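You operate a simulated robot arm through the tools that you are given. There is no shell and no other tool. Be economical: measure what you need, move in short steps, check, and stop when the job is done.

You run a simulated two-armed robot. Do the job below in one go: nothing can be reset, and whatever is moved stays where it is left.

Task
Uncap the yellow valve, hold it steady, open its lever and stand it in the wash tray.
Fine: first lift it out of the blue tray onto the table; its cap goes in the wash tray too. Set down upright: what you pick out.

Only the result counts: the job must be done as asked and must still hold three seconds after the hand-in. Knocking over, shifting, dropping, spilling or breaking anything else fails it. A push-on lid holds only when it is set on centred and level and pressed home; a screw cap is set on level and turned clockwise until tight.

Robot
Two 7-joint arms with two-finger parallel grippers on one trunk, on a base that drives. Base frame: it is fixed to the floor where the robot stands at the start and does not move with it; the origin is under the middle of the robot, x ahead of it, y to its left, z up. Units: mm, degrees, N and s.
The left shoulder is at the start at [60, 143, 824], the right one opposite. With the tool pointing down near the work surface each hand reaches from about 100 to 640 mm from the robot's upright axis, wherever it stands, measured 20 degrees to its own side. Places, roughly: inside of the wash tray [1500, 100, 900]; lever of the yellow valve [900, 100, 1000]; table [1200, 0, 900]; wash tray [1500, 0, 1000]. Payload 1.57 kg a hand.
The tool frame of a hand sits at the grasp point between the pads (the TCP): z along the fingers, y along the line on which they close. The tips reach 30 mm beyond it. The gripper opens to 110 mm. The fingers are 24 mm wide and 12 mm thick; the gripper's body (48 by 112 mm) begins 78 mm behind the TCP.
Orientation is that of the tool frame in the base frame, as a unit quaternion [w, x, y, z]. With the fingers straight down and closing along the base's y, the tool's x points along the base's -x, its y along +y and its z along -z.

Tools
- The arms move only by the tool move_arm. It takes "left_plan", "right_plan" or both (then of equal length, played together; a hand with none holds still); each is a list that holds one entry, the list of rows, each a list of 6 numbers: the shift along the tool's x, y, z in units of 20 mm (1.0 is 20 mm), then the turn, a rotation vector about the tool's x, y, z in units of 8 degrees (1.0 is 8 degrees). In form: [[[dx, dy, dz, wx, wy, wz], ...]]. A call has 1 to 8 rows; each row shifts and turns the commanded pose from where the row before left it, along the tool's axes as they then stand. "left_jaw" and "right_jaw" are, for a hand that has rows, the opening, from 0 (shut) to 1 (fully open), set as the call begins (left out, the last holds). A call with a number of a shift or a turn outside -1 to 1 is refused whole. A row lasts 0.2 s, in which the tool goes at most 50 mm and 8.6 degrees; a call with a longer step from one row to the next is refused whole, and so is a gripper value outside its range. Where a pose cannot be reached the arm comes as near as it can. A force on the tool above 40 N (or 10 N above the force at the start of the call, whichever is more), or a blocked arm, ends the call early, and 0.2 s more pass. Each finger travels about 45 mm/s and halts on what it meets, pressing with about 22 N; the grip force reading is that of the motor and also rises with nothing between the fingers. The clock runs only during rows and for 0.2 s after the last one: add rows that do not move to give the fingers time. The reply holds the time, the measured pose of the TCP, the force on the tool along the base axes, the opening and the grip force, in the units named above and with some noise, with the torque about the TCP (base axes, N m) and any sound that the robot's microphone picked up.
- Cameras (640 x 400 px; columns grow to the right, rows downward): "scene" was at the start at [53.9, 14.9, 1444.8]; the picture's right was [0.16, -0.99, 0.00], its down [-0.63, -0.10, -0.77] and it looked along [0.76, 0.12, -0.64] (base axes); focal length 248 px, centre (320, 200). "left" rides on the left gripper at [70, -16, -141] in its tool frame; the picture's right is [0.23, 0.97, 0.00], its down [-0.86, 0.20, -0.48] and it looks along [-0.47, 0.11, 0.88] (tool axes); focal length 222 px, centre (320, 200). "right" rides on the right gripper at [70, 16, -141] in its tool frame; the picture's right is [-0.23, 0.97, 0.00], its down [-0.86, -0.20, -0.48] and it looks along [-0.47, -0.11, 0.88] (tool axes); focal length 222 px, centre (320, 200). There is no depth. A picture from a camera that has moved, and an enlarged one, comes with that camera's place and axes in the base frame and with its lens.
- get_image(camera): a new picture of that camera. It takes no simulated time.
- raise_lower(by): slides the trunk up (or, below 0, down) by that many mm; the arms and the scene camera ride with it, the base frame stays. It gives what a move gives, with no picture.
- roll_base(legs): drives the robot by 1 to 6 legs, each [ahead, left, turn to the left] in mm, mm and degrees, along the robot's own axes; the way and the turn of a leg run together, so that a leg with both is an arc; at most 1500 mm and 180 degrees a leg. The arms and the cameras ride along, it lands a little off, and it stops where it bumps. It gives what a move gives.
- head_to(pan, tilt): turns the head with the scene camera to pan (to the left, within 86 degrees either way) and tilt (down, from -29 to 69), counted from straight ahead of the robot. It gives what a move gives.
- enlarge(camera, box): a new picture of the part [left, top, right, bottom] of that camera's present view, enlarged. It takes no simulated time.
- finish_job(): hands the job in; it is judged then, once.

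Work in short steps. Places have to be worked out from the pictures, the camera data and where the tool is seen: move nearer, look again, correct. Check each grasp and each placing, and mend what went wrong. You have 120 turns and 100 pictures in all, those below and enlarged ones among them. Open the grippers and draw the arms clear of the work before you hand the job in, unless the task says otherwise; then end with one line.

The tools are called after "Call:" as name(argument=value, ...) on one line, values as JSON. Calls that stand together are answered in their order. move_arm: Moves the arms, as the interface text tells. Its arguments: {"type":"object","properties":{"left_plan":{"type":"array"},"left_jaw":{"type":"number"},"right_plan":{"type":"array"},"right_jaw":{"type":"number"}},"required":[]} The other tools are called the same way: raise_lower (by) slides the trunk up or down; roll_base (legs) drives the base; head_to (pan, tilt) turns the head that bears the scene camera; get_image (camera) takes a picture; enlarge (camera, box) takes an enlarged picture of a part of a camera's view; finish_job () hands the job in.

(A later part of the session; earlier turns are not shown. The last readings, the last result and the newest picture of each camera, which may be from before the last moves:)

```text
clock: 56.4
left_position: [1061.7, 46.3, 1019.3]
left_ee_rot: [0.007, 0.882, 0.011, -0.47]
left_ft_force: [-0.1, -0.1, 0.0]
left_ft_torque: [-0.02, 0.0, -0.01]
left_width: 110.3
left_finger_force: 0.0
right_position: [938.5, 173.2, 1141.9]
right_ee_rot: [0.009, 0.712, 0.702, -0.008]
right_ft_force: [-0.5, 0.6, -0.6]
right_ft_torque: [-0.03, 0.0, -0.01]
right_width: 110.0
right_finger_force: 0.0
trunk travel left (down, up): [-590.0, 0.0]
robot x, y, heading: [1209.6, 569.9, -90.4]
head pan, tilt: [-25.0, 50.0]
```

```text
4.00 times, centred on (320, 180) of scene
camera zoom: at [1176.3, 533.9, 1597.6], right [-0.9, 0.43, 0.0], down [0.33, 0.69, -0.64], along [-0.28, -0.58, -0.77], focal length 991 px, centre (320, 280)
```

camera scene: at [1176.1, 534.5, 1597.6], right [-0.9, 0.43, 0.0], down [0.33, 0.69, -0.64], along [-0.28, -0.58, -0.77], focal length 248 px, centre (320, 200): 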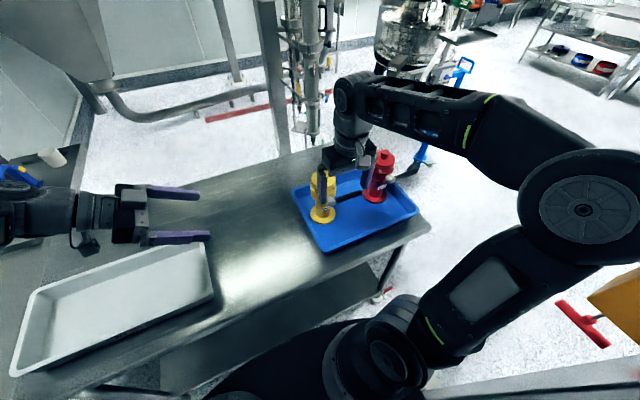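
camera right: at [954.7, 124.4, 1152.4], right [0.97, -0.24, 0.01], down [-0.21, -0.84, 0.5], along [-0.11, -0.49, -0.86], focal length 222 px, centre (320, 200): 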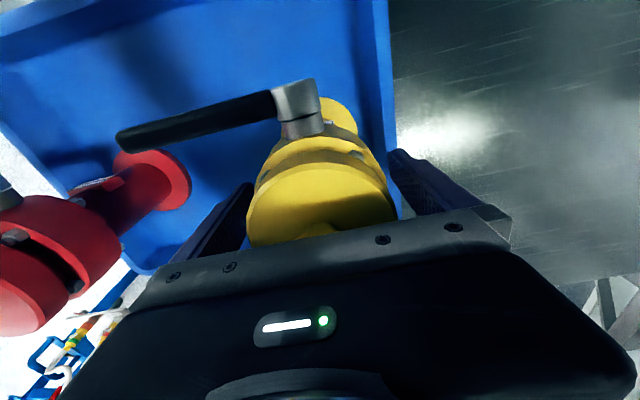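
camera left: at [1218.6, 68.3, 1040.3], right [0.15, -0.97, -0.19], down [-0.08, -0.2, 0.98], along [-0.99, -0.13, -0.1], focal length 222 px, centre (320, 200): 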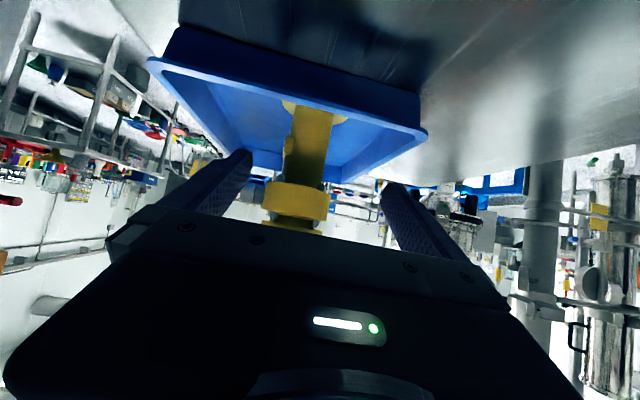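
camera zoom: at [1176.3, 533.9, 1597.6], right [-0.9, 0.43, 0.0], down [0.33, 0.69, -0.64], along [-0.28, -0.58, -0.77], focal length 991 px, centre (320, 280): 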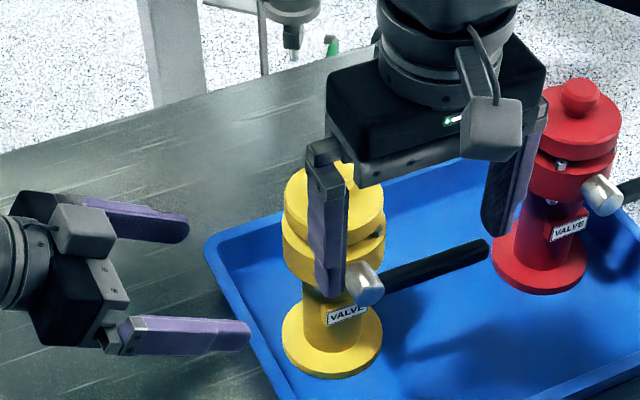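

The tube lies at about y≈57, z 888–990. I shift +12 mm in y, then move in 150 mm along the fingers.

Call:
move_arm(left_plan=[[[0, -0.6, 0.5, 0, 0, 0], [0, 0, 1, 0, 0, 0], [0, 0, 1, 0, 0, 0], [0, 0, 1, 0, 0, 0], [0, 0, 1, 0, 0, 0], [0, 0, 1, 0, 0, 0], [0, 0, 1, 0, 0, 0], [0, 0, 0.6, 0, 0, 0]]])

Call:
enlarge(camera="scene", box=[240, 130, 400, 230])

Call:
get_image(camera="left")

```text
clock: 58.2
left_position: [942.6, 57.3, 939.9]
left_ee_rot: [0.006, 0.883, 0.01, -0.47]
left_ft_force: [-0.8, -1.0, -0.6]
left_ft_torque: [0.01, 0.0, -0.01]
left_width: 110.0
left_finger_force: 0.0
right_position: [938.2, 173.4, 1143.3]
right_ee_rot: [0.008, 0.711, 0.703, -0.007]
right_ft_force: [0.8, 0.1, 0.2]
right_ft_torque: [0.02, 0.0, -0.01]
right_width: 110.0
right_finger_force: 0.0
trunk travel left (down, up): [-590.0, 0.0]
robot x, y, heading: [1209.9, 574.2, -90.3]
head pan, tilt: [-25.0, 50.0]
```

```text
4.00 times, centred on (320, 180) of scene
camera zoom: at [1175.9, 533.6, 1597.6], right [-0.9, 0.43, 0.0], down [0.33, 0.69, -0.64], along [-0.28, -0.58, -0.77], focal length 991 px, centre (320, 280)
```

zoom: 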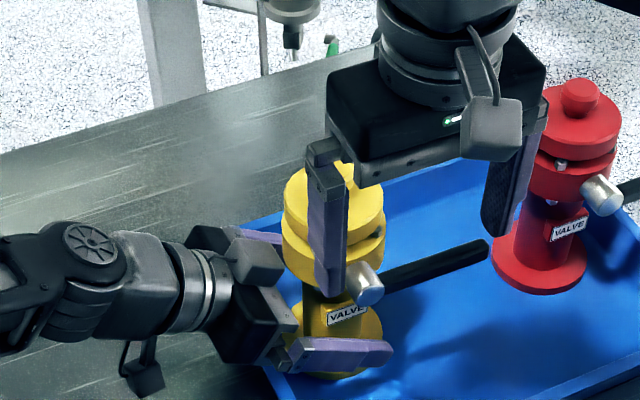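

```text
69 pictures are left
camera left: at [1099.8, 78.8, 960.6], right [0.15, -0.97, -0.19], down [-0.08, -0.2, 0.98], along [-0.99, -0.13, -0.1], focal length 222 px, centre (320, 200)
```

left: 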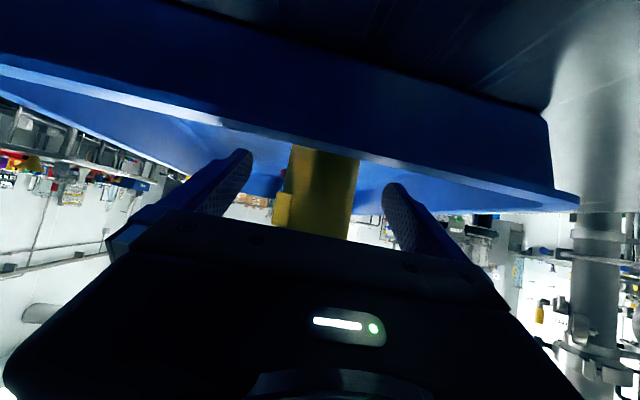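

The tube sits between the left fingers. I close the left jaw.

Call:
move_arm(left_plan=[[[0, 0, 0, 0, 0, 0], [0, 0, 0, 0, 0, 0], [0, 0, 0, 0, 0, 0], [0, 0, 0, 0, 0, 0], [0, 0, 0, 0, 0, 0], [0, 0, 0, 0, 0, 0]]], left_jaw=0)

Call:
get_image(camera="left")

```text
clock: 59.6
left_position: [945.2, 57.1, 939.9]
left_ee_rot: [0.006, 0.883, 0.01, -0.469]
left_ft_force: [0.2, 1.4, -1.0]
left_ft_torque: [0.18, -0.05, -0.11]
left_width: 50.0
left_finger_force: 22.3
right_position: [938.5, 174.0, 1142.9]
right_ee_rot: [0.009, 0.711, 0.703, -0.008]
right_ft_force: [-0.8, -0.1, -1.6]
right_ft_torque: [-0.04, -0.01, 0.01]
right_width: 110.0
right_finger_force: 0.0
trunk travel left (down, up): [-590.0, 0.0]
robot x, y, heading: [1210.5, 571.6, -90.5]
head pan, tilt: [-25.0, 50.0]
```

```text
68 pictures are left
camera left: at [1100.0, 79.1, 960.8], right [0.15, -0.97, -0.19], down [-0.08, -0.2, 0.98], along [-0.99, -0.13, -0.1], focal length 222 px, centre (320, 200)
```

left: 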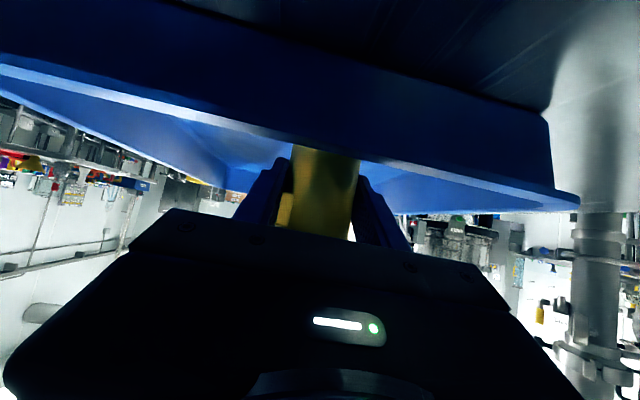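

Gripped at 50 mm. I lift vertically 20 mm, then more, and check for slip.

Call:
move_arm(left_plan=[[[-0.414, 0, -0.28, 0, 0, 0], [-0.414, 0, -0.28, 0, 0, 0], [-0.414, 0, -0.28, 0, 0, 0], [-0.414, 0, -0.28, 0, 0, 0], [0, 0, 0, 0, 0, 0]]])

Call:
enlarge(camera="scene", box=[240, 130, 400, 230])

```text
clock: 60.8
left_position: [943.1, 56.9, 979.3]
left_ee_rot: [0.006, 0.883, 0.011, -0.47]
left_ft_force: [-0.3, 0.3, -7.6]
left_ft_torque: [-0.01, -0.06, 0.04]
left_width: 49.4
left_finger_force: 21.9
right_position: [937.6, 173.4, 1141.7]
right_ee_rot: [0.009, 0.711, 0.703, -0.008]
right_ft_force: [-0.2, -0.8, -0.7]
right_ft_torque: [-0.02, -0.02, 0.01]
right_width: 110.3
right_finger_force: 0.1
trunk travel left (down, up): [-590.0, 0.0]
robot x, y, heading: [1208.3, 571.3, -90.7]
head pan, tilt: [-25.0, 50.0]
```

```text
4.00 times, centred on (320, 180) of scene
camera zoom: at [1175.7, 532.9, 1597.5], right [-0.9, 0.43, 0.0], down [0.33, 0.69, -0.64], along [-0.28, -0.58, -0.77], focal length 991 px, centre (320, 280)
```

zoom: 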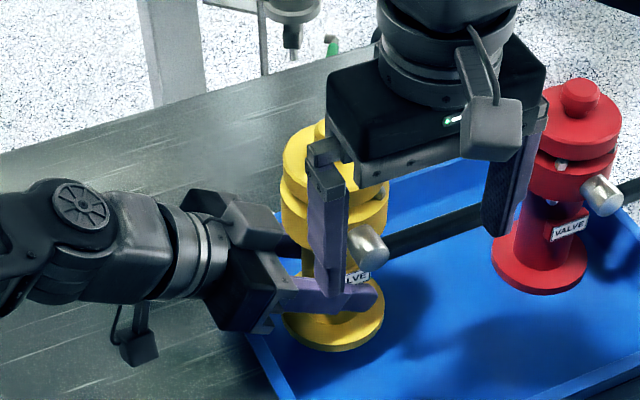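

It holds, with about 7.6 N of weight. I lift 60 mm more to clear the tray rim, then carry it to about x=1130.

Call:
move_arm(left_plan=[[[-0.621, 0, -0.42, 0, 0, 0], [-0.621, 0, -0.42, 0, 0, 0], [-0.621, 0, -0.42, 0, 0, 0], [-0.621, 0, -0.42, 0, 0, 0], [0, 0, 0, 0, 0, 0]]])

Call:
move_arm(left_plan=[[[0.56, 0, -0.828, 0, 0, 0], [0.56, 0, -0.828, 0, 0, 0], [0.56, 0, -0.828, 0, 0, 0], [0.56, 0, -0.828, 0, 0, 0], [0.56, 0, -0.828, 0, 0, 0], [0.56, 0, -0.828, 0, 0, 0], [0.56, 0, -0.828, 0, 0, 0], [0.56, 0, -0.828, 0, 0, 0]]])

Call:
get_image(camera="scene")

```text
clock: 62.0
left_position: [942.2, 54.0, 1040.2]
left_ee_rot: [0.005, 0.883, 0.01, -0.469]
left_ft_force: [0.3, 0.2, -7.5]
left_ft_torque: [0.01, -0.03, 0.01]
left_width: 49.5
left_finger_force: 21.9
right_position: [938.1, 172.7, 1142.1]
right_ee_rot: [0.009, 0.711, 0.703, -0.007]
right_ft_force: [-0.7, -0.2, 0.2]
right_ft_torque: [-0.02, -0.01, 0.0]
right_width: 110.1
right_finger_force: 0.0
trunk travel left (down, up): [-590.0, 0.0]
robot x, y, heading: [1210.7, 571.3, -90.3]
head pan, tilt: [-25.0, 50.0]
```

```text
clock: 63.8
left_position: [1102.1, 58.8, 1040.2]
left_ee_rot: [0.006, 0.883, 0.01, -0.469]
left_ft_force: [0.5, 0.7, -8.0]
left_ft_torque: [0.0, -0.07, -0.01]
left_width: 49.6
left_finger_force: 22.2
right_position: [939.0, 173.7, 1141.9]
right_ee_rot: [0.008, 0.71, 0.704, -0.006]
right_ft_force: [0.0, 0.9, -0.1]
right_ft_torque: [0.01, 0.02, 0.03]
right_width: 110.2
right_finger_force: 0.1
trunk travel left (down, up): [-590.0, 0.0]
robot x, y, heading: [1208.9, 569.7, -90.5]
head pan, tilt: [-25.0, 50.0]
```

```text
66 pictures are left
camera scene: at [1176.7, 533.2, 1597.5], right [-0.9, 0.43, 0.0], down [0.33, 0.69, -0.64], along [-0.28, -0.58, -0.77], focal length 248 px, centre (320, 200)
```

scene: 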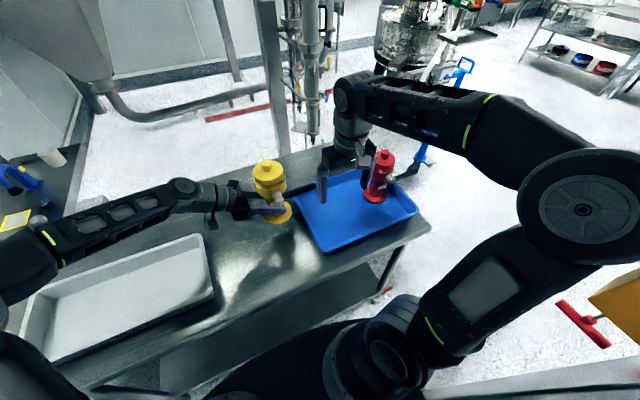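

The valve is clear of the tray. I go another 45 mm in +x, then lower to just above the table.

Call:
move_arm(left_plan=[[[0.56, 0, -0.828, 0, 0, 0], [0.56, 0, -0.828, 0, 0, 0], [0.14, 0, -0.207, 0, 0, 0], [0.828, 0, 0.56, 0, 0, 0], [0.828, 0, 0.56, 0, 0, 0], [0.828, 0, 0.56, 0, 0, 0], [0.828, 0, 0.56, 0, 0, 0], [0.5, 0, 0.34, 0, 0, 0]]])

Call:
enlarge(camera="scene", box=[190, 130, 350, 230])

```text
clock: 65.6
left_position: [1147.4, 59.9, 946.7]
left_ee_rot: [0.007, 0.883, 0.011, -0.469]
left_ft_force: [-0.5, 0.5, -7.0]
left_ft_torque: [-0.05, -0.08, -0.03]
left_width: 49.6
left_finger_force: 21.7
right_position: [938.2, 172.8, 1143.1]
right_ee_rot: [0.009, 0.71, 0.704, -0.007]
right_ft_force: [0.3, -0.8, 0.8]
right_ft_torque: [0.0, 0.02, -0.02]
right_width: 109.9
right_finger_force: 0.0
trunk travel left (down, up): [-590.0, 0.0]
robot x, y, heading: [1209.0, 570.3, -90.4]
head pan, tilt: [-25.0, 50.0]
```

```text
4.00 times, centred on (270, 180) of scene
camera zoom: at [1176.1, 532.9, 1597.5], right [-0.9, 0.43, 0.0], down [0.33, 0.69, -0.64], along [-0.28, -0.58, -0.77], focal length 991 px, centre (520, 280)
```

zoom: 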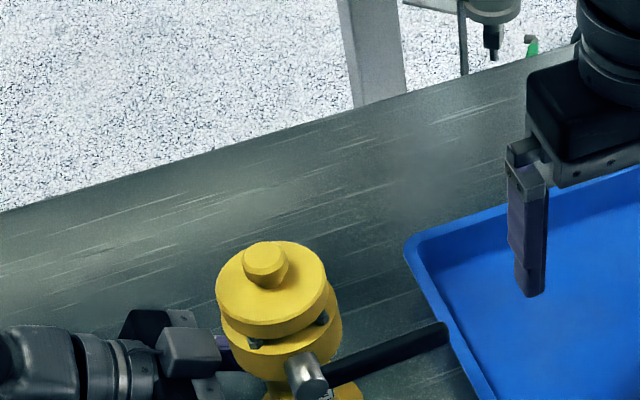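

The lever end clears the tray. I lower in 3 mm steps until the table carries the weight.

Call:
move_arm(left_plan=[[[0.124, 0, 0.084, 0, 0, 0], [0.124, 0, 0.084, 0, 0, 0], [0.124, 0, 0.084, 0, 0, 0], [0, 0, 0, 0, 0, 0]]])

```text
clock: 66.6
left_position: [1148.7, 59.9, 938.1]
left_ee_rot: [0.007, 0.883, 0.011, -0.469]
left_ft_force: [0.1, 0.9, -8.3]
left_ft_torque: [-0.01, -0.05, 0.0]
left_width: 49.5
left_finger_force: 22.0
right_position: [937.5, 172.8, 1141.4]
right_ee_rot: [0.009, 0.711, 0.703, -0.007]
right_ft_force: [0.4, 0.4, -0.5]
right_ft_torque: [0.0, 0.03, -0.01]
right_width: 110.0
right_finger_force: 0.1
trunk travel left (down, up): [-590.0, 0.0]
robot x, y, heading: [1208.3, 575.9, -90.5]
head pan, tilt: [-25.0, 50.0]
```

Still hanging, so I continue down.

Call:
move_arm(left_plan=[[[0.083, 0, 0.056, 0, 0, 0], [0.083, 0, 0.056, 0, 0, 0], [0.083, 0, 0.056, 0, 0, 0], [0, 0, 0, 0, 0, 0]]])

```text
clock: 67.6
left_position: [1148.8, 58.6, 935.0]
left_ee_rot: [0.007, 0.882, 0.01, -0.471]
left_ft_force: [2.2, -2.2, 14.1]
left_ft_torque: [0.9, 0.05, -0.22]
left_width: 49.5
left_finger_force: 21.9
right_position: [938.5, 174.2, 1143.3]
right_ee_rot: [0.008, 0.711, 0.703, -0.008]
right_ft_force: [0.0, 0.2, 0.5]
right_ft_torque: [0.0, -0.03, 0.01]
right_width: 109.8
right_finger_force: 0.0
trunk travel left (down, up): [-590.0, 0.0]
robot x, y, heading: [1209.6, 573.2, -90.1]
head pan, tilt: [-25.0, 50.0]
```

The valve is on the table. I relieve the press slightly and bring the right hand above the cap.

Call:
move_arm(left_plan=[[[-0.05, 0, -0.034, 0, 0, 0], [0, 0, 0, 0, 0, 0], [0, 0, 0, 0, 0, 0], [0, 0, 0, 0, 0, 0], [0, 0, 0, 0, 0, 0], [0, 0, 0, 0, 0, 0], [0, 0, 0, 0, 0, 0], [0, 0, 0, 0, 0, 0]]], right_plan=[[[0, 1, 0, 0, 0, 0], [0, 1, 0, 0, 0, 0], [-0.9, 1, 0, 0, 0, 0], [-0.9, 1, 0, 0, 0, 0], [-0.9, 1, 0, 0, 0, 0], [-0.9, 1, 0, 0, 0, 0], [-0.9, 1, 0, 0, 0, 0], [-0.9, 1, 0, 0, 0, 0]]])

Call:
move_arm(right_plan=[[[-0.2, 1, 0, 0, 0, 0], [0, 1, 0, 0, 0, 0], [0, 0.25, 0, 0, 0, 0], [0, 0, 0, 0, 0, 0]]])

Call:
get_image(camera="right")

```text
clock: 69.4
left_position: [1148.0, 61.6, 934.5]
left_ee_rot: [0.006, 0.883, 0.01, -0.469]
left_ft_force: [1.4, -4.4, 7.6]
left_ft_torque: [0.29, 0.35, -0.05]
left_width: 49.3
left_finger_force: 21.9
right_position: [1097.7, 63.4, 1145.9]
right_ee_rot: [0.008, 0.711, 0.703, -0.007]
right_ft_force: [0.2, -0.1, 1.0]
right_ft_torque: [0.01, -0.02, 0.03]
right_width: 110.1
right_finger_force: 0.1
trunk travel left (down, up): [-590.0, 0.0]
robot x, y, heading: [1210.1, 571.4, -90.4]
head pan, tilt: [-25.0, 50.0]
```

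```text
clock: 70.4
left_position: [1148.1, 59.7, 932.5]
left_ee_rot: [0.007, 0.883, 0.011, -0.469]
left_ft_force: [0.5, -1.5, 6.5]
left_ft_torque: [0.24, 0.21, 0.03]
left_width: 49.5
left_finger_force: 21.8
right_position: [1143.8, 59.2, 1144.7]
right_ee_rot: [0.008, 0.711, 0.704, -0.007]
right_ft_force: [0.3, -0.7, 0.0]
right_ft_torque: [0.02, -0.02, -0.01]
right_width: 109.8
right_finger_force: 0.2
trunk travel left (down, up): [-590.0, 0.0]
robot x, y, heading: [1210.1, 574.5, -90.2]
head pan, tilt: [-25.0, 50.0]
```

```text
64 pictures are left
camera right: at [1159.5, 130.8, 1284.4], right [0.97, -0.24, 0.01], down [-0.21, -0.84, 0.5], along [-0.11, -0.49, -0.87], focal length 222 px, centre (320, 200)
```

right: 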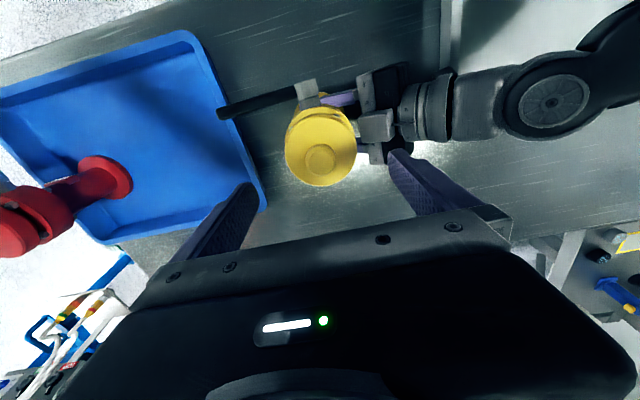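

The knob is at (1145, 63). I adjust and descend to z≈1070 so the fingers straddle only the cap disc.

Call:
move_arm(right_plan=[[[0.2, 0.05, 0.5, 0, 0, 0], [0, 0, 1, 0, 0, 0], [0, 0, 1, 0, 0, 0], [0, 0, 1, 0, 0, 0], [0, 0, 0.2, 0, 0, 0], [0, 0, 0, 0, 0, 0]]])

Call:
head_to(pan=-8, tilt=48)

Call:
enlarge(camera="scene", box=[220, 130, 380, 230])

```text
clock: 71.8
left_position: [1148.7, 60.3, 933.4]
left_ee_rot: [0.007, 0.883, 0.011, -0.469]
left_ft_force: [0.1, -1.0, 4.8]
left_ft_torque: [0.36, 0.12, -0.03]
left_width: 49.3
left_finger_force: 21.8
right_position: [1143.0, 62.3, 1071.2]
right_ee_rot: [0.009, 0.71, 0.704, -0.007]
right_ft_force: [-0.5, -0.5, 0.5]
right_ft_torque: [-0.01, 0.0, 0.0]
right_width: 110.3
right_finger_force: 0.1
trunk travel left (down, up): [-590.0, 0.0]
robot x, y, heading: [1209.7, 570.4, -90.6]
head pan, tilt: [-25.0, 50.0]
```

```text
clock: 72.6
left_position: [1149.2, 60.9, 933.2]
left_ee_rot: [0.006, 0.883, 0.01, -0.469]
left_ft_force: [-0.3, -0.1, 4.6]
left_ft_torque: [0.32, 0.19, 0.0]
left_width: 49.5
left_finger_force: 22.5
right_position: [1143.7, 62.3, 1070.6]
right_ee_rot: [0.008, 0.711, 0.704, -0.006]
right_ft_force: [0.0, 0.8, -0.7]
right_ft_torque: [-0.05, 0.0, 0.0]
right_width: 110.2
right_finger_force: 0.0
trunk travel left (down, up): [-590.0, 0.0]
robot x, y, heading: [1207.5, 573.7, -90.4]
head pan, tilt: [-8.0, 48.0]
```

```text
4.00 times, centred on (300, 180) of scene
camera zoom: at [1197.8, 525.6, 1600.3], right [-0.99, 0.15, 0.0], down [0.11, 0.74, -0.67], along [-0.1, -0.66, -0.74], focal length 991 px, centre (400, 280)
```

zoom: 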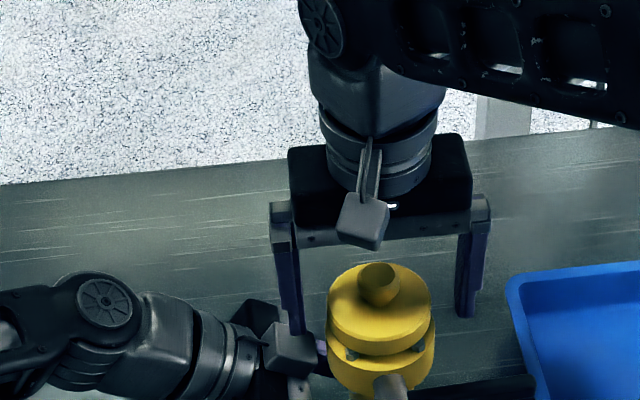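

The fingers straddle the disc with tips just above its lower edge. I close on the cap.

Call:
move_arm(right_plan=[[[0, 0, 0, 0, 0, 0], [0, 0, 0, 0, 0, 0], [0, 0, 0, 0, 0, 0], [0, 0, 0, 0, 0, 0]]], right_jaw=0)

Call:
enlarge(camera="scene", box=[260, 170, 360, 232])

```text
clock: 73.6
left_position: [1150.2, 59.6, 933.5]
left_ee_rot: [0.007, 0.883, 0.01, -0.469]
left_ft_force: [0.5, 0.0, 3.5]
left_ft_torque: [0.35, 0.17, -0.04]
left_width: 49.4
left_finger_force: 21.9
right_position: [1142.8, 62.3, 1071.3]
right_ee_rot: [0.009, 0.71, 0.704, -0.008]
right_ft_force: [-1.2, 1.1, -0.5]
right_ft_torque: [-0.03, 0.01, 0.0]
right_width: 74.5
right_finger_force: 22.4
trunk travel left (down, up): [-590.0, 0.0]
robot x, y, heading: [1207.8, 571.1, -90.3]
head pan, tilt: [-8.0, 48.0]
```

```text
6.40 times, centred on (310, 201) of scene
camera zoom: at [1197.8, 525.6, 1600.3], right [-0.99, 0.15, 0.0], down [0.11, 0.74, -0.67], along [-0.1, -0.66, -0.74], focal length 1586 px, centre (384, 194)
```

zoom: 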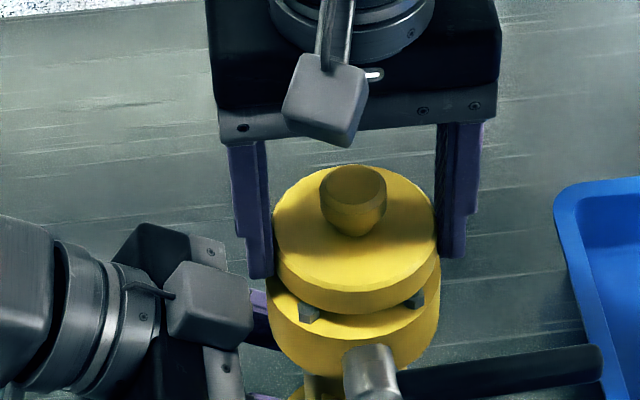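

Cap disc gripped at 74.5 mm. I pull up gently 4 mm to see whether it comes free.

Call:
move_arm(right_plan=[[[0, 0, -0.1, 0, 0, 0], [0, 0, -0.1, 0, 0, 0], [0, 0, 0, 0, 0, 0]]])

```text
clock: 74.4
left_position: [1149.5, 60.4, 934.3]
left_ee_rot: [0.007, 0.883, 0.01, -0.47]
left_ft_force: [0.2, 0.4, 2.6]
left_ft_torque: [0.29, 0.04, 0.0]
left_width: 49.3
left_finger_force: 21.8
right_position: [1143.8, 62.4, 1074.7]
right_ee_rot: [0.009, 0.711, 0.703, -0.007]
right_ft_force: [-0.1, -0.6, -0.7]
right_ft_torque: [0.04, -0.01, 0.01]
right_width: 74.8
right_finger_force: 21.4
trunk travel left (down, up): [-590.0, 0.0]
robot x, y, heading: [1209.6, 572.4, -90.5]
head pan, tilt: [-8.0, 48.0]
```

Almost no resistance. I look at whether the cap rose.

Call:
move_arm(right_plan=[[[0, 0, -0.4, 0, 0, 0], [0, 0, -0.4, 0, 0, 0], [0, 0, 0, 0, 0, 0]]])

Call:
enlarge(camera="scene", box=[260, 170, 360, 232])

```text
clock: 75.2
left_position: [1148.9, 60.8, 933.8]
left_ee_rot: [0.007, 0.883, 0.011, -0.469]
left_ft_force: [1.3, 0.4, 2.1]
left_ft_torque: [0.25, 0.02, -0.04]
left_width: 49.4
left_finger_force: 22.0
right_position: [1143.7, 62.9, 1091.2]
right_ee_rot: [0.008, 0.711, 0.703, -0.007]
right_ft_force: [0.4, 0.5, -0.6]
right_ft_torque: [-0.01, -0.01, 0.01]
right_width: 74.4
right_finger_force: 21.7
trunk travel left (down, up): [-590.0, 0.0]
robot x, y, heading: [1207.7, 567.8, -90.5]
head pan, tilt: [-8.0, 48.0]
```

```text
6.40 times, centred on (310, 201) of scene
camera zoom: at [1197.8, 525.5, 1600.3], right [-0.99, 0.15, 0.0], down [0.11, 0.74, -0.67], along [-0.1, -0.66, -0.74], focal length 1586 px, centre (384, 194)
```

zoom: 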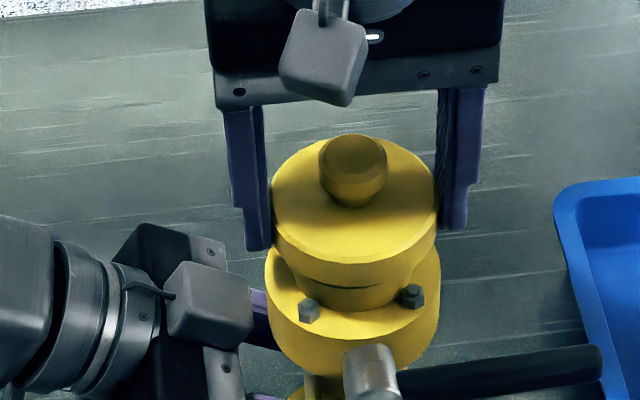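

The cap is lifting out, with a plug below it. I continue up 80 mm.

Call:
move_arm(right_plan=[[[0, 0, -1, 0, 0, 0], [0, 0, -1, 0, 0, 0], [0, 0, -1, 0, 0, 0], [0, 0, -1, 0, 0, 0], [0, 0, 0, 0, 0, 0]]])

Call:
enlarge(camera="scene", box=[240, 130, 380, 220])

```text
clock: 76.4
left_position: [1148.7, 60.3, 933.3]
left_ee_rot: [0.007, 0.883, 0.011, -0.47]
left_ft_force: [0.3, 0.5, 1.5]
left_ft_torque: [0.31, 0.15, -0.08]
left_width: 49.4
left_finger_force: 21.3
right_position: [1144.2, 65.5, 1162.8]
right_ee_rot: [0.006, 0.711, 0.703, -0.005]
right_ft_force: [-0.3, 0.1, -1.0]
right_ft_torque: [-0.01, 0.01, 0.0]
right_width: 74.4
right_finger_force: 21.7
right hand out of reach, approached as far as the arm can: row 4
trunk travel left (down, up): [-590.0, 0.0]
robot x, y, heading: [1207.5, 573.6, -90.2]
head pan, tilt: [-8.0, 48.0]
```

```text
4.44 times, centred on (310, 175) of scene
camera zoom: at [1197.9, 525.5, 1600.3], right [-0.99, 0.15, 0.0], down [0.11, 0.74, -0.67], along [-0.1, -0.66, -0.74], focal length 1101 px, centre (364, 311)
```

zoom: 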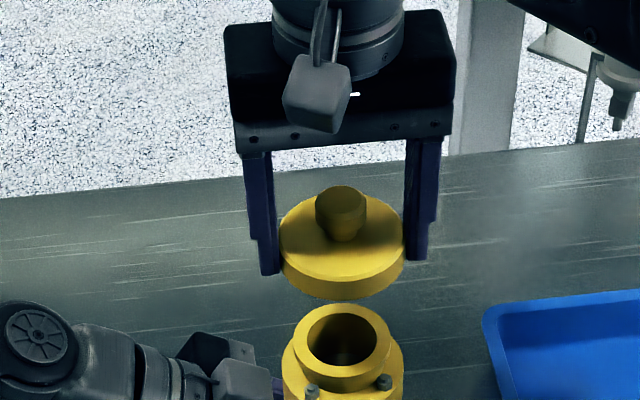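

The cap is free and the valve neck is exposed. I'll leave the valve standing, pull the left hand away and carry the cap to the wash tray. First I open the left jaw and retract it along its fingers.

Call:
move_arm(left_plan=[[[0, 0, 0, 0, 0, 0], [0, 0, 0, 0, 0, 0], [0, 0, 0, 0, 0, 0], [0, 0, 0, 0, 0, 0], [0, 0, -1, 0, 0, 0], [0, 0, -1, 0, 0, 0], [0, 0, -1, 0, 0, 0], [0, 0, -1, 0, 0, 0]]], left_jaw=1)

Call:
move_arm(left_plan=[[[0, 0, -1, 0, 0, 0], [0, 0, -1, 0, 0, 0], [0.56, 0, -0.828, 0, 0, 0], [0.56, 0, -0.828, 0, 0, 0], [0.56, 0, -0.828, 0, 0, 0], [0.56, 0, -0.828, 0, 0, 0], [0.56, 0, -0.828, 0, 0, 0], [0.56, 0, -0.828, 0, 0, 0]]])

Call:
get_image(camera="scene")

```text
clock: 78.2
left_position: [1215.3, 63.3, 977.7]
left_ee_rot: [0.007, 0.882, 0.011, -0.47]
left_ft_force: [-0.6, 0.1, -0.5]
left_ft_torque: [0.03, 0.04, -0.01]
left_width: 109.9
left_finger_force: 0.0
right_position: [1143.2, 65.4, 1163.6]
right_ee_rot: [0.005, 0.711, 0.703, -0.007]
right_ft_force: [0.5, 1.0, 0.4]
right_ft_torque: [-0.03, 0.01, 0.02]
right_width: 74.6
right_finger_force: 22.3
trunk travel left (down, up): [-590.0, 0.0]
robot x, y, heading: [1208.5, 574.3, -90.4]
head pan, tilt: [-8.0, 48.0]
```

```text
clock: 80.0
left_position: [1369.6, 64.7, 999.2]
left_ee_rot: [0.006, 0.882, 0.01, -0.471]
left_ft_force: [-0.3, -0.6, -0.1]
left_ft_torque: [-0.01, -0.02, 0.0]
left_width: 109.9
left_finger_force: 0.0
right_position: [1142.9, 65.3, 1163.0]
right_ee_rot: [0.004, 0.711, 0.703, -0.006]
right_ft_force: [0.2, 0.6, 0.4]
right_ft_torque: [0.02, -0.01, 0.0]
right_width: 74.4
right_finger_force: 22.1
trunk travel left (down, up): [-590.0, 0.0]
robot x, y, heading: [1206.3, 574.2, -90.5]
head pan, tilt: [-8.0, 48.0]
```

```text
59 pictures are left
camera scene: at [1198.1, 525.4, 1600.3], right [-0.99, 0.15, 0.0], down [0.11, 0.74, -0.67], along [-0.1, -0.66, -0.74], focal length 248 px, centre (320, 200)
```

scene: 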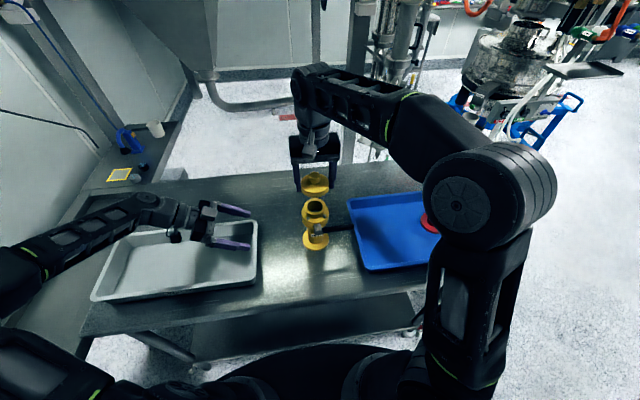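

The valve stands free and the left hand is clear. The wash tray spans about x 1335–1760, y −20…175. I roll left 150 mm.

Call:
roll_base(legs=[[0, 150, 0]])

Call:
move_arm(right_plan=[[[0, 1, 0, 0, 0, 0], [0, 1, 0, 0, 0, 0], [0, 1, 0, 0, 0, 0], [0, 1, 0, 0, 0, 0], [0, 1, 0, 0, 0, 0], [0.5, 1, 0, 0, 0, 0], [0.5, 0.5, 0, 0, 0, 0]]], left_plan=[[[0.56, 0, -0.828, 0, 0, 0], [0.56, 0, -0.828, 0, 0, 0], [0.56, 0, -0.828, 0, 0, 0], [0.56, 0, -0.828, 0, 0, 0], [0.56, 0, -0.828, 0, 0, 0], [0, 0, 0, 0, 0, 0], [0, 0, 0, 0, 0, 0]]])

Call:
get_image(camera="right")

Call:
get_image(camera="scene")

```text
clock: 81.3
left_position: [1522.2, 65.8, 999.9]
left_ee_rot: [0.007, 0.883, 0.011, -0.47]
left_ft_force: [0.1, 0.0, -0.8]
left_ft_torque: [-0.02, 0.03, 0.02]
left_width: 109.8
left_finger_force: 0.0
right_position: [1297.0, 63.7, 1162.9]
right_ee_rot: [0.005, 0.71, 0.704, -0.006]
right_ft_force: [-0.2, 0.1, 0.4]
right_ft_torque: [0.01, 0.02, 0.0]
right_width: 74.3
right_finger_force: 21.9
trunk travel left (down, up): [-590.0, 0.0]
robot x, y, heading: [1358.7, 569.1, -90.3]
head pan, tilt: [-8.0, 48.0]
```

```text
clock: 82.9
left_position: [1620.7, 68.0, 999.6]
left_ee_rot: [0.006, 0.883, 0.011, -0.47]
left_ft_force: [0.0, -0.1, -0.8]
left_ft_torque: [0.03, -0.02, 0.01]
left_width: 110.0
left_finger_force: 0.0
right_position: [1365.9, 84.2, 1162.1]
right_ee_rot: [0.005, 0.71, 0.704, -0.006]
right_ft_force: [0.9, 0.3, 0.2]
right_ft_torque: [-0.02, 0.02, -0.01]
right_width: 74.3
right_finger_force: 21.5
right hand out of reach, approached as far as the arm can: row 3, 4, 5
trunk travel left (down, up): [-590.0, 0.0]
robot x, y, heading: [1361.5, 572.1, -90.2]
head pan, tilt: [-8.0, 48.0]
```

```text
58 pictures are left
camera right: at [1383.2, 156.1, 1301.9], right [0.97, -0.24, 0.0], down [-0.21, -0.85, 0.49], along [-0.11, -0.48, -0.87], focal length 222 px, centre (320, 200)
```

right: 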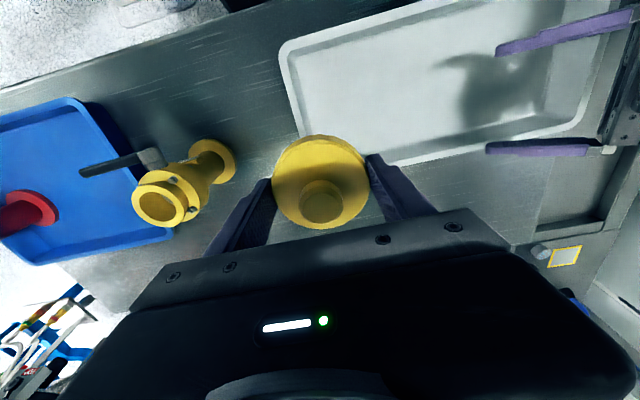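

```text
57 pictures are left
camera scene: at [1349.9, 524.6, 1600.3], right [-0.99, 0.14, 0.0], down [0.11, 0.74, -0.67], along [-0.1, -0.66, -0.74], focal length 248 px, centre (320, 200)
```

scene: 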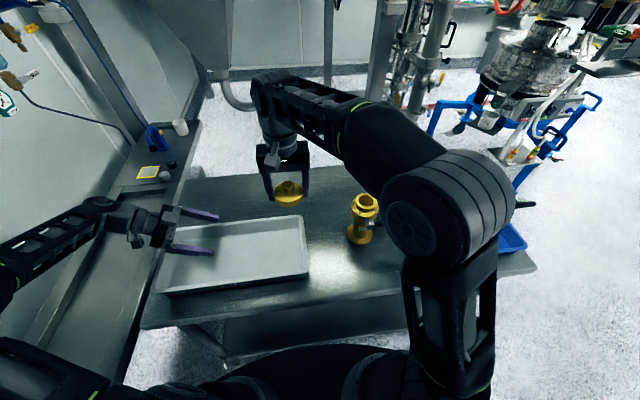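

I roll 85 mm more so the cap sits over the tray at about x=1450, then lower.

Call:
roll_base(legs=[[0, 85, 0]])

Call:
move_arm(right_plan=[[[0, 0, 1, 0, 0, 0], [0, 0, 1, 0, 0, 0], [0, 0, 1, 0, 0, 0], [0, 0, 1, 0, 0, 0], [0, 0, 1, 0, 0, 0], [0, 0, 1, 0, 0, 0], [0, 0, 1, 0, 0, 0], [0, 0, 1, 0, 0, 0]]])

Call:
get_image(camera="right")

Call:
get_image(camera="scene")

```text
clock: 84.0
left_position: [1706.4, 68.6, 999.4]
left_ee_rot: [0.007, 0.883, 0.011, -0.47]
left_ft_force: [-0.6, -0.8, 0.6]
left_ft_torque: [0.01, 0.03, 0.02]
left_width: 109.9
left_finger_force: 0.1
right_position: [1453.1, 83.8, 1161.1]
right_ee_rot: [0.005, 0.71, 0.704, -0.006]
right_ft_force: [0.0, 0.3, -1.1]
right_ft_torque: [0.0, 0.04, 0.03]
right_width: 74.3
right_finger_force: 22.0
trunk travel left (down, up): [-590.0, 0.0]
robot x, y, heading: [1450.2, 567.8, -90.4]
head pan, tilt: [-8.0, 48.0]
```

```text
clock: 85.8
left_position: [1705.7, 68.9, 1000.2]
left_ee_rot: [0.006, 0.883, 0.01, -0.469]
left_ft_force: [-0.3, 0.5, -0.4]
left_ft_torque: [0.0, 0.0, -0.01]
left_width: 110.0
left_finger_force: 0.2
right_position: [1452.0, 80.6, 1001.3]
right_ee_rot: [0.005, 0.71, 0.704, -0.006]
right_ft_force: [-0.4, 0.1, -0.6]
right_ft_torque: [0.01, 0.02, 0.04]
right_width: 74.3
right_finger_force: 22.1
trunk travel left (down, up): [-590.0, 0.0]
robot x, y, heading: [1447.6, 571.9, -90.3]
head pan, tilt: [-8.0, 48.0]
```

```text
56 pictures are left
camera right: at [1468.7, 152.3, 1140.9], right [0.97, -0.24, 0.0], down [-0.21, -0.85, 0.49], along [-0.11, -0.48, -0.87], focal length 222 px, centre (320, 200)
```

right: 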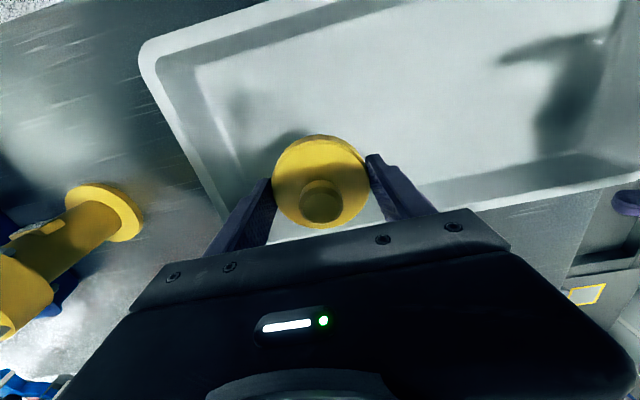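

```text
55 pictures are left
camera scene: at [1436.2, 523.7, 1600.3], right [-0.99, 0.14, 0.0], down [0.11, 0.74, -0.67], along [-0.1, -0.66, -0.74], focal length 248 px, centre (320, 200)
```

scene: 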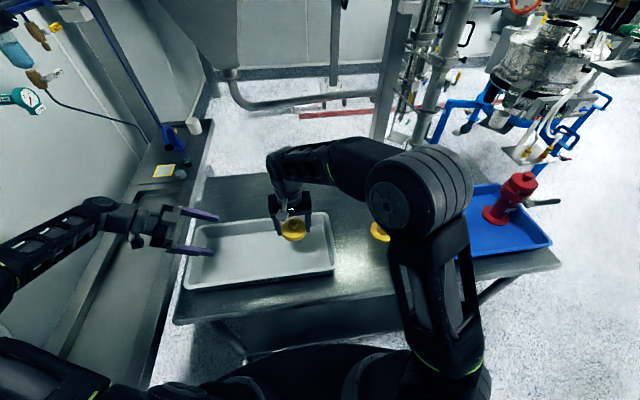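

The cap is above the tray at (1452, 81), well inside. I lower it to just above the floor.

Call:
move_arm(right_plan=[[[0, 0, 1, 0, 0, 0], [0, 0, 1, 0, 0, 0], [0, 0, 1, 0, 0, 0], [0, 0, 1, 0, 0, 0], [0, 0, 0.3, 0, 0, 0], [0, 0, 0.2, 0, 0, 0], [0, 0, 0, 0, 0, 0]]])

Call:
enlarge(camera="scene", box=[230, 180, 350, 255])

```text
clock: 87.4
left_position: [1705.7, 70.9, 1001.9]
left_ee_rot: [0.007, 0.883, 0.01, -0.469]
left_ft_force: [0.3, -0.6, -0.4]
left_ft_torque: [-0.01, -0.01, 0.01]
left_width: 109.8
left_finger_force: 0.0
right_position: [1452.7, 80.8, 913.6]
right_ee_rot: [0.008, 0.71, 0.704, -0.006]
right_ft_force: [-5.4, 3.7, 36.8]
right_ft_torque: [0.51, 0.59, 0.19]
right_width: 74.8
right_finger_force: 22.3
trunk travel left (down, up): [-590.0, 0.0]
robot x, y, heading: [1446.0, 573.7, -90.2]
head pan, tilt: [-8.0, 48.0]
```

```text
5.33 times, centred on (290, 218) of scene
camera zoom: at [1435.5, 527.5, 1600.9], right [-0.99, 0.14, 0.0], down [0.11, 0.73, -0.67], along [-0.1, -0.66, -0.74], focal length 1321 px, centre (480, 107)
```

zoom: 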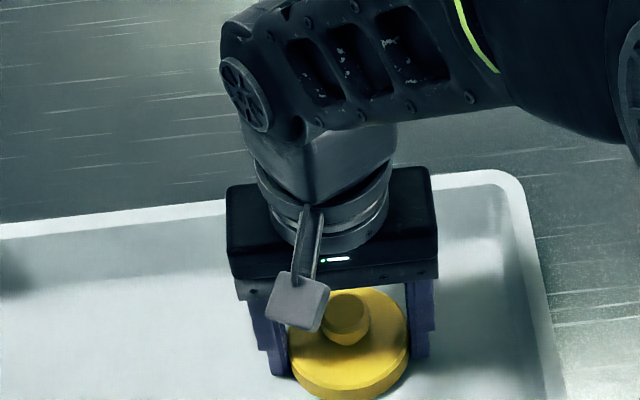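

The cap touches the floor with 37 N. I relax upward 3 mm, then open partway.

Call:
move_arm(right_plan=[[[0, 0, -0.1, 0, 0, 0], [0, 0, -0.05, 0, 0, 0], [0, 0, 0, 0, 0, 0]]])

Call:
move_arm(right_plan=[[[0, 0, 0, 0, 0, 0], [0, 0, 0, 0, 0, 0], [0, 0, 0, 0, 0, 0]]], right_jaw=0.85)

Call:
move_arm(right_plan=[[[0, 0, -1, 0, 0, 0], [0, 0, -1, 0, 0, 0], [0, 0, -1, 0, 0, 0], [0, 0, -1, 0, 0, 0], [0, 0, -1, 0, 0, 0], [0, 0, -1, 0, 0, 0], [0, 0, -1, 0, 0, 0], [0, 0, -1, 0, 0, 0]]])

Call:
get_image(camera="right")

```text
clock: 88.2
left_position: [1706.1, 69.9, 1000.1]
left_ee_rot: [0.007, 0.883, 0.01, -0.469]
left_ft_force: [-0.3, 1.2, 0.0]
left_ft_torque: [-0.01, -0.02, 0.02]
left_width: 109.8
left_finger_force: 0.0
right_position: [1453.1, 81.0, 915.2]
right_ee_rot: [0.007, 0.71, 0.704, -0.006]
right_ft_force: [0.3, -1.4, 17.9]
right_ft_torque: [0.18, -0.21, 0.06]
right_width: 74.2
right_finger_force: 22.3
trunk travel left (down, up): [-590.0, 0.0]
robot x, y, heading: [1452.9, 570.7, -90.3]
head pan, tilt: [-8.0, 48.0]
```

```text
clock: 89.0
left_position: [1704.9, 68.5, 1000.3]
left_ee_rot: [0.007, 0.883, 0.01, -0.47]
left_ft_force: [0.5, 0.3, -0.5]
left_ft_torque: [0.0, 0.0, 0.01]
left_width: 110.0
left_finger_force: 0.0
right_position: [1450.7, 81.2, 915.1]
right_ee_rot: [0.005, 0.71, 0.705, -0.006]
right_ft_force: [-8.2, 0.4, 17.1]
right_ft_torque: [0.18, -0.44, -0.04]
right_width: 87.0
right_finger_force: 0.1
trunk travel left (down, up): [-590.0, 0.0]
robot x, y, heading: [1442.8, 568.3, -90.2]
head pan, tilt: [-8.0, 48.0]
```

```text
clock: 90.8
left_position: [1705.6, 69.5, 1000.5]
left_ee_rot: [0.006, 0.883, 0.01, -0.47]
left_ft_force: [-0.5, -0.2, -0.5]
left_ft_torque: [0.0, -0.01, -0.04]
left_width: 110.0
left_finger_force: 0.0
right_position: [1451.5, 83.1, 1076.6]
right_ee_rot: [0.006, 0.71, 0.704, -0.005]
right_ft_force: [0.1, -0.9, -0.5]
right_ft_torque: [0.0, -0.02, 0.0]
right_width: 93.3
right_finger_force: 0.0
trunk travel left (down, up): [-590.0, 0.0]
robot x, y, heading: [1450.6, 569.2, -90.0]
head pan, tilt: [-8.0, 48.0]
```

```text
53 pictures are left
camera right: at [1468.8, 154.6, 1216.4], right [0.97, -0.24, 0.0], down [-0.21, -0.85, 0.49], along [-0.11, -0.48, -0.87], focal length 222 px, centre (320, 200)
```

right: 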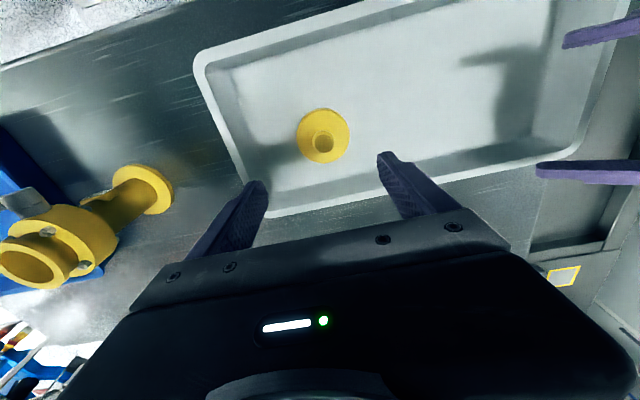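

The cap sits upright in the wash tray. I raise the right hand and drive back right 240 mm to the valve.

Call:
move_arm(right_plan=[[[0.5, 0, -1, 0, 0, 0], [0.5, 0, -1, 0, 0, 0], [0.5, 0, -1, 0, 0, 0], [1, 0, -0.9, 0, 0, 0], [1, 0, 0, 0, 0, 0], [1, 0, 0, 0, 0, 0], [1, 0, 0, 0, 0, 0]]])

Call:
roll_base(legs=[[0, -225, 0]])

Call:
get_image(camera="right")

Call:
get_image(camera="left")

```text
clock: 92.4
left_position: [1705.7, 68.2, 1000.9]
left_ee_rot: [0.007, 0.883, 0.011, -0.468]
left_ft_force: [-0.2, 0.2, 0.6]
left_ft_torque: [0.04, -0.02, 0.0]
left_width: 110.3
left_finger_force: 0.1
right_position: [1452.7, 193.0, 1151.7]
right_ee_rot: [0.005, 0.711, 0.704, -0.006]
right_ft_force: [-1.0, -0.6, 0.5]
right_ft_torque: [-0.01, 0.03, -0.01]
right_width: 93.4
right_finger_force: 0.1
trunk travel left (down, up): [-590.0, 0.0]
robot x, y, heading: [1447.9, 571.6, -90.4]
head pan, tilt: [-8.0, 48.0]
```

```text
clock: 94.1
left_position: [1481.2, 70.0, 999.3]
left_ee_rot: [0.006, 0.883, 0.01, -0.47]
left_ft_force: [0.4, 0.1, -0.6]
left_ft_torque: [0.01, -0.04, 0.03]
left_width: 110.3
left_finger_force: 0.1
right_position: [1227.2, 194.1, 1150.7]
right_ee_rot: [0.005, 0.711, 0.703, -0.006]
right_ft_force: [-0.6, -0.5, -0.6]
right_ft_torque: [-0.03, -0.05, -0.02]
right_width: 93.7
right_finger_force: 0.1
trunk travel left (down, up): [-590.0, 0.0]
robot x, y, heading: [1221.2, 575.3, -90.7]
head pan, tilt: [-8.0, 48.0]
```

```text
52 pictures are left
camera right: at [1244.4, 265.7, 1291.4], right [0.97, -0.24, 0.0], down [-0.21, -0.85, 0.49], along [-0.11, -0.48, -0.87], focal length 222 px, centre (320, 200)
```

right: 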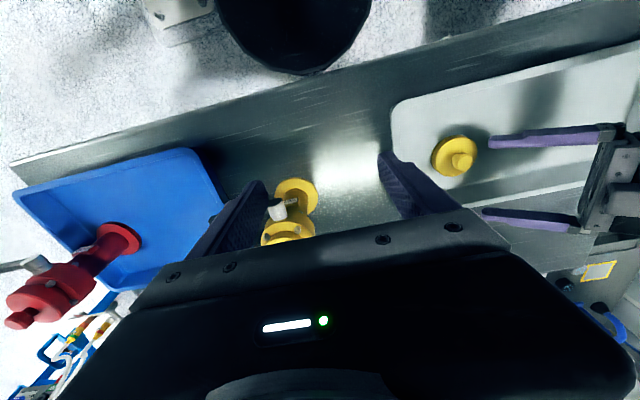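

```text
51 pictures are left
camera left: at [1636.6, 91.0, 1021.5], right [0.15, -0.97, -0.19], down [-0.08, -0.2, 0.98], along [-0.99, -0.13, -0.11], focal length 222 px, centre (320, 200)
```

left: 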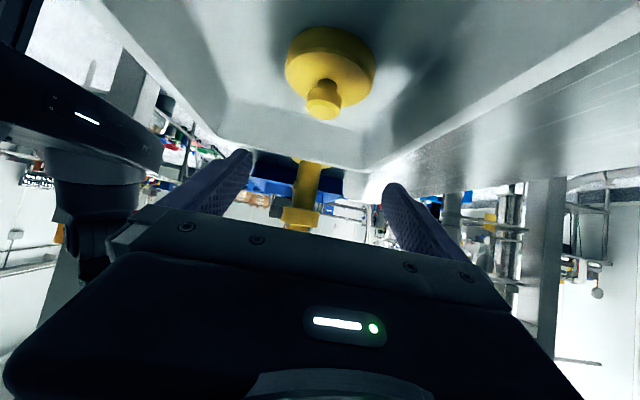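

Cap and valve both stand well. I bring the left hand back toward its pre-grasp point and swing the right hand over toward the lever side.

Call:
move_arm(left_plan=[[[-0.56, 0, 0.828, 0, 0, 0], [-0.56, 0, 0.828, 0, 0, 0], [-0.56, 0, 0.828, 0, 0, 0], [-0.56, 0, 0.828, 0, 0, 0], [-0.56, 0, 0.828, 0, 0, 0], [-0.56, 0, 0.828, 0, 0, 0], [-0.56, 0, 0.828, 0, 0, 0], [-0.56, 0, 0.828, 0, 0, 0]]], right_plan=[[[0, -1, 0, 0, 0, 0], [0, -1, 0, 0, 0, 0], [0, -1, 0, 0, 0, 0], [0, -1, 0, 0, 0, 0], [0, -1, 0, 0, 0, 0], [0, -1, 0, 0, 0, 0], [0, -1, 0, 0, 0, 0], [0, -1, 0, 0, 0, 0]]])

Call:
move_arm(left_plan=[[[-0.56, 0, 0.828, 0, 0, 0], [-0.56, 0, 0.828, 0, 0, 0], [-0.56, 0, 0.828, 0, 0, 0], [-0.4, 0, 0.6, 0, 0, 0], [0, 0, 0, 0, 0, 0]]], right_plan=[[[0, -1, 0, 0, 0, 0], [0, -1, 0, 0, 0, 0], [0, -1, 0, 0, 0, 0], [0, -0.5, 0, 0, 0, 0], [0, 0, 0, 0, 0, 0]]])

Call:
get_image(camera="left")

Call:
get_image(camera="right")

```text
clock: 95.9
left_position: [1319.8, 65.4, 999.4]
left_ee_rot: [0.006, 0.883, 0.01, -0.47]
left_ft_force: [-0.3, 0.5, -0.7]
left_ft_torque: [-0.02, 0.04, -0.01]
left_width: 109.8
left_finger_force: 0.1
right_position: [1069.1, 196.3, 1152.2]
right_ee_rot: [0.004, 0.711, 0.703, -0.006]
right_ft_force: [0.1, -0.8, -0.9]
right_ft_torque: [-0.04, 0.0, -0.01]
right_width: 93.4
right_finger_force: 0.1
trunk travel left (down, up): [-590.0, 0.0]
robot x, y, heading: [1219.3, 575.6, -90.6]
head pan, tilt: [-8.0, 48.0]
```

```text
clock: 97.1
left_position: [1245.6, 65.1, 999.2]
left_ee_rot: [0.005, 0.883, 0.009, -0.47]
left_ft_force: [0.0, 0.9, -0.3]
left_ft_torque: [0.01, 0.01, 0.01]
left_width: 110.0
left_finger_force: 0.0
right_position: [998.4, 198.0, 1151.8]
right_ee_rot: [0.004, 0.712, 0.703, -0.006]
right_ft_force: [-0.3, 0.6, -0.8]
right_ft_torque: [0.01, 0.03, -0.01]
right_width: 94.1
right_finger_force: 0.0
trunk travel left (down, up): [-590.0, 0.0]
robot x, y, heading: [1220.3, 574.7, -90.6]
head pan, tilt: [-8.0, 48.0]
```

```text
50 pictures are left
camera left: at [1402.6, 86.6, 1020.2], right [0.15, -0.97, -0.19], down [-0.08, -0.2, 0.98], along [-0.99, -0.13, -0.1], focal length 222 px, centre (320, 200)
```

left: 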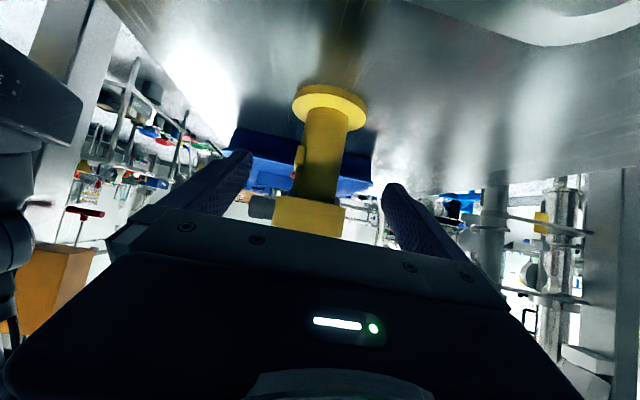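

```text
49 pictures are left
camera right: at [1015.1, 268.6, 1291.8], right [0.97, -0.24, 0.0], down [-0.21, -0.85, 0.49], along [-0.12, -0.48, -0.87], focal length 222 px, centre (320, 200)
```

right: 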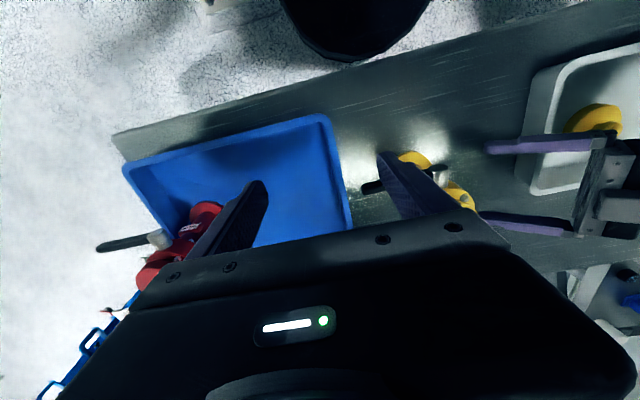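

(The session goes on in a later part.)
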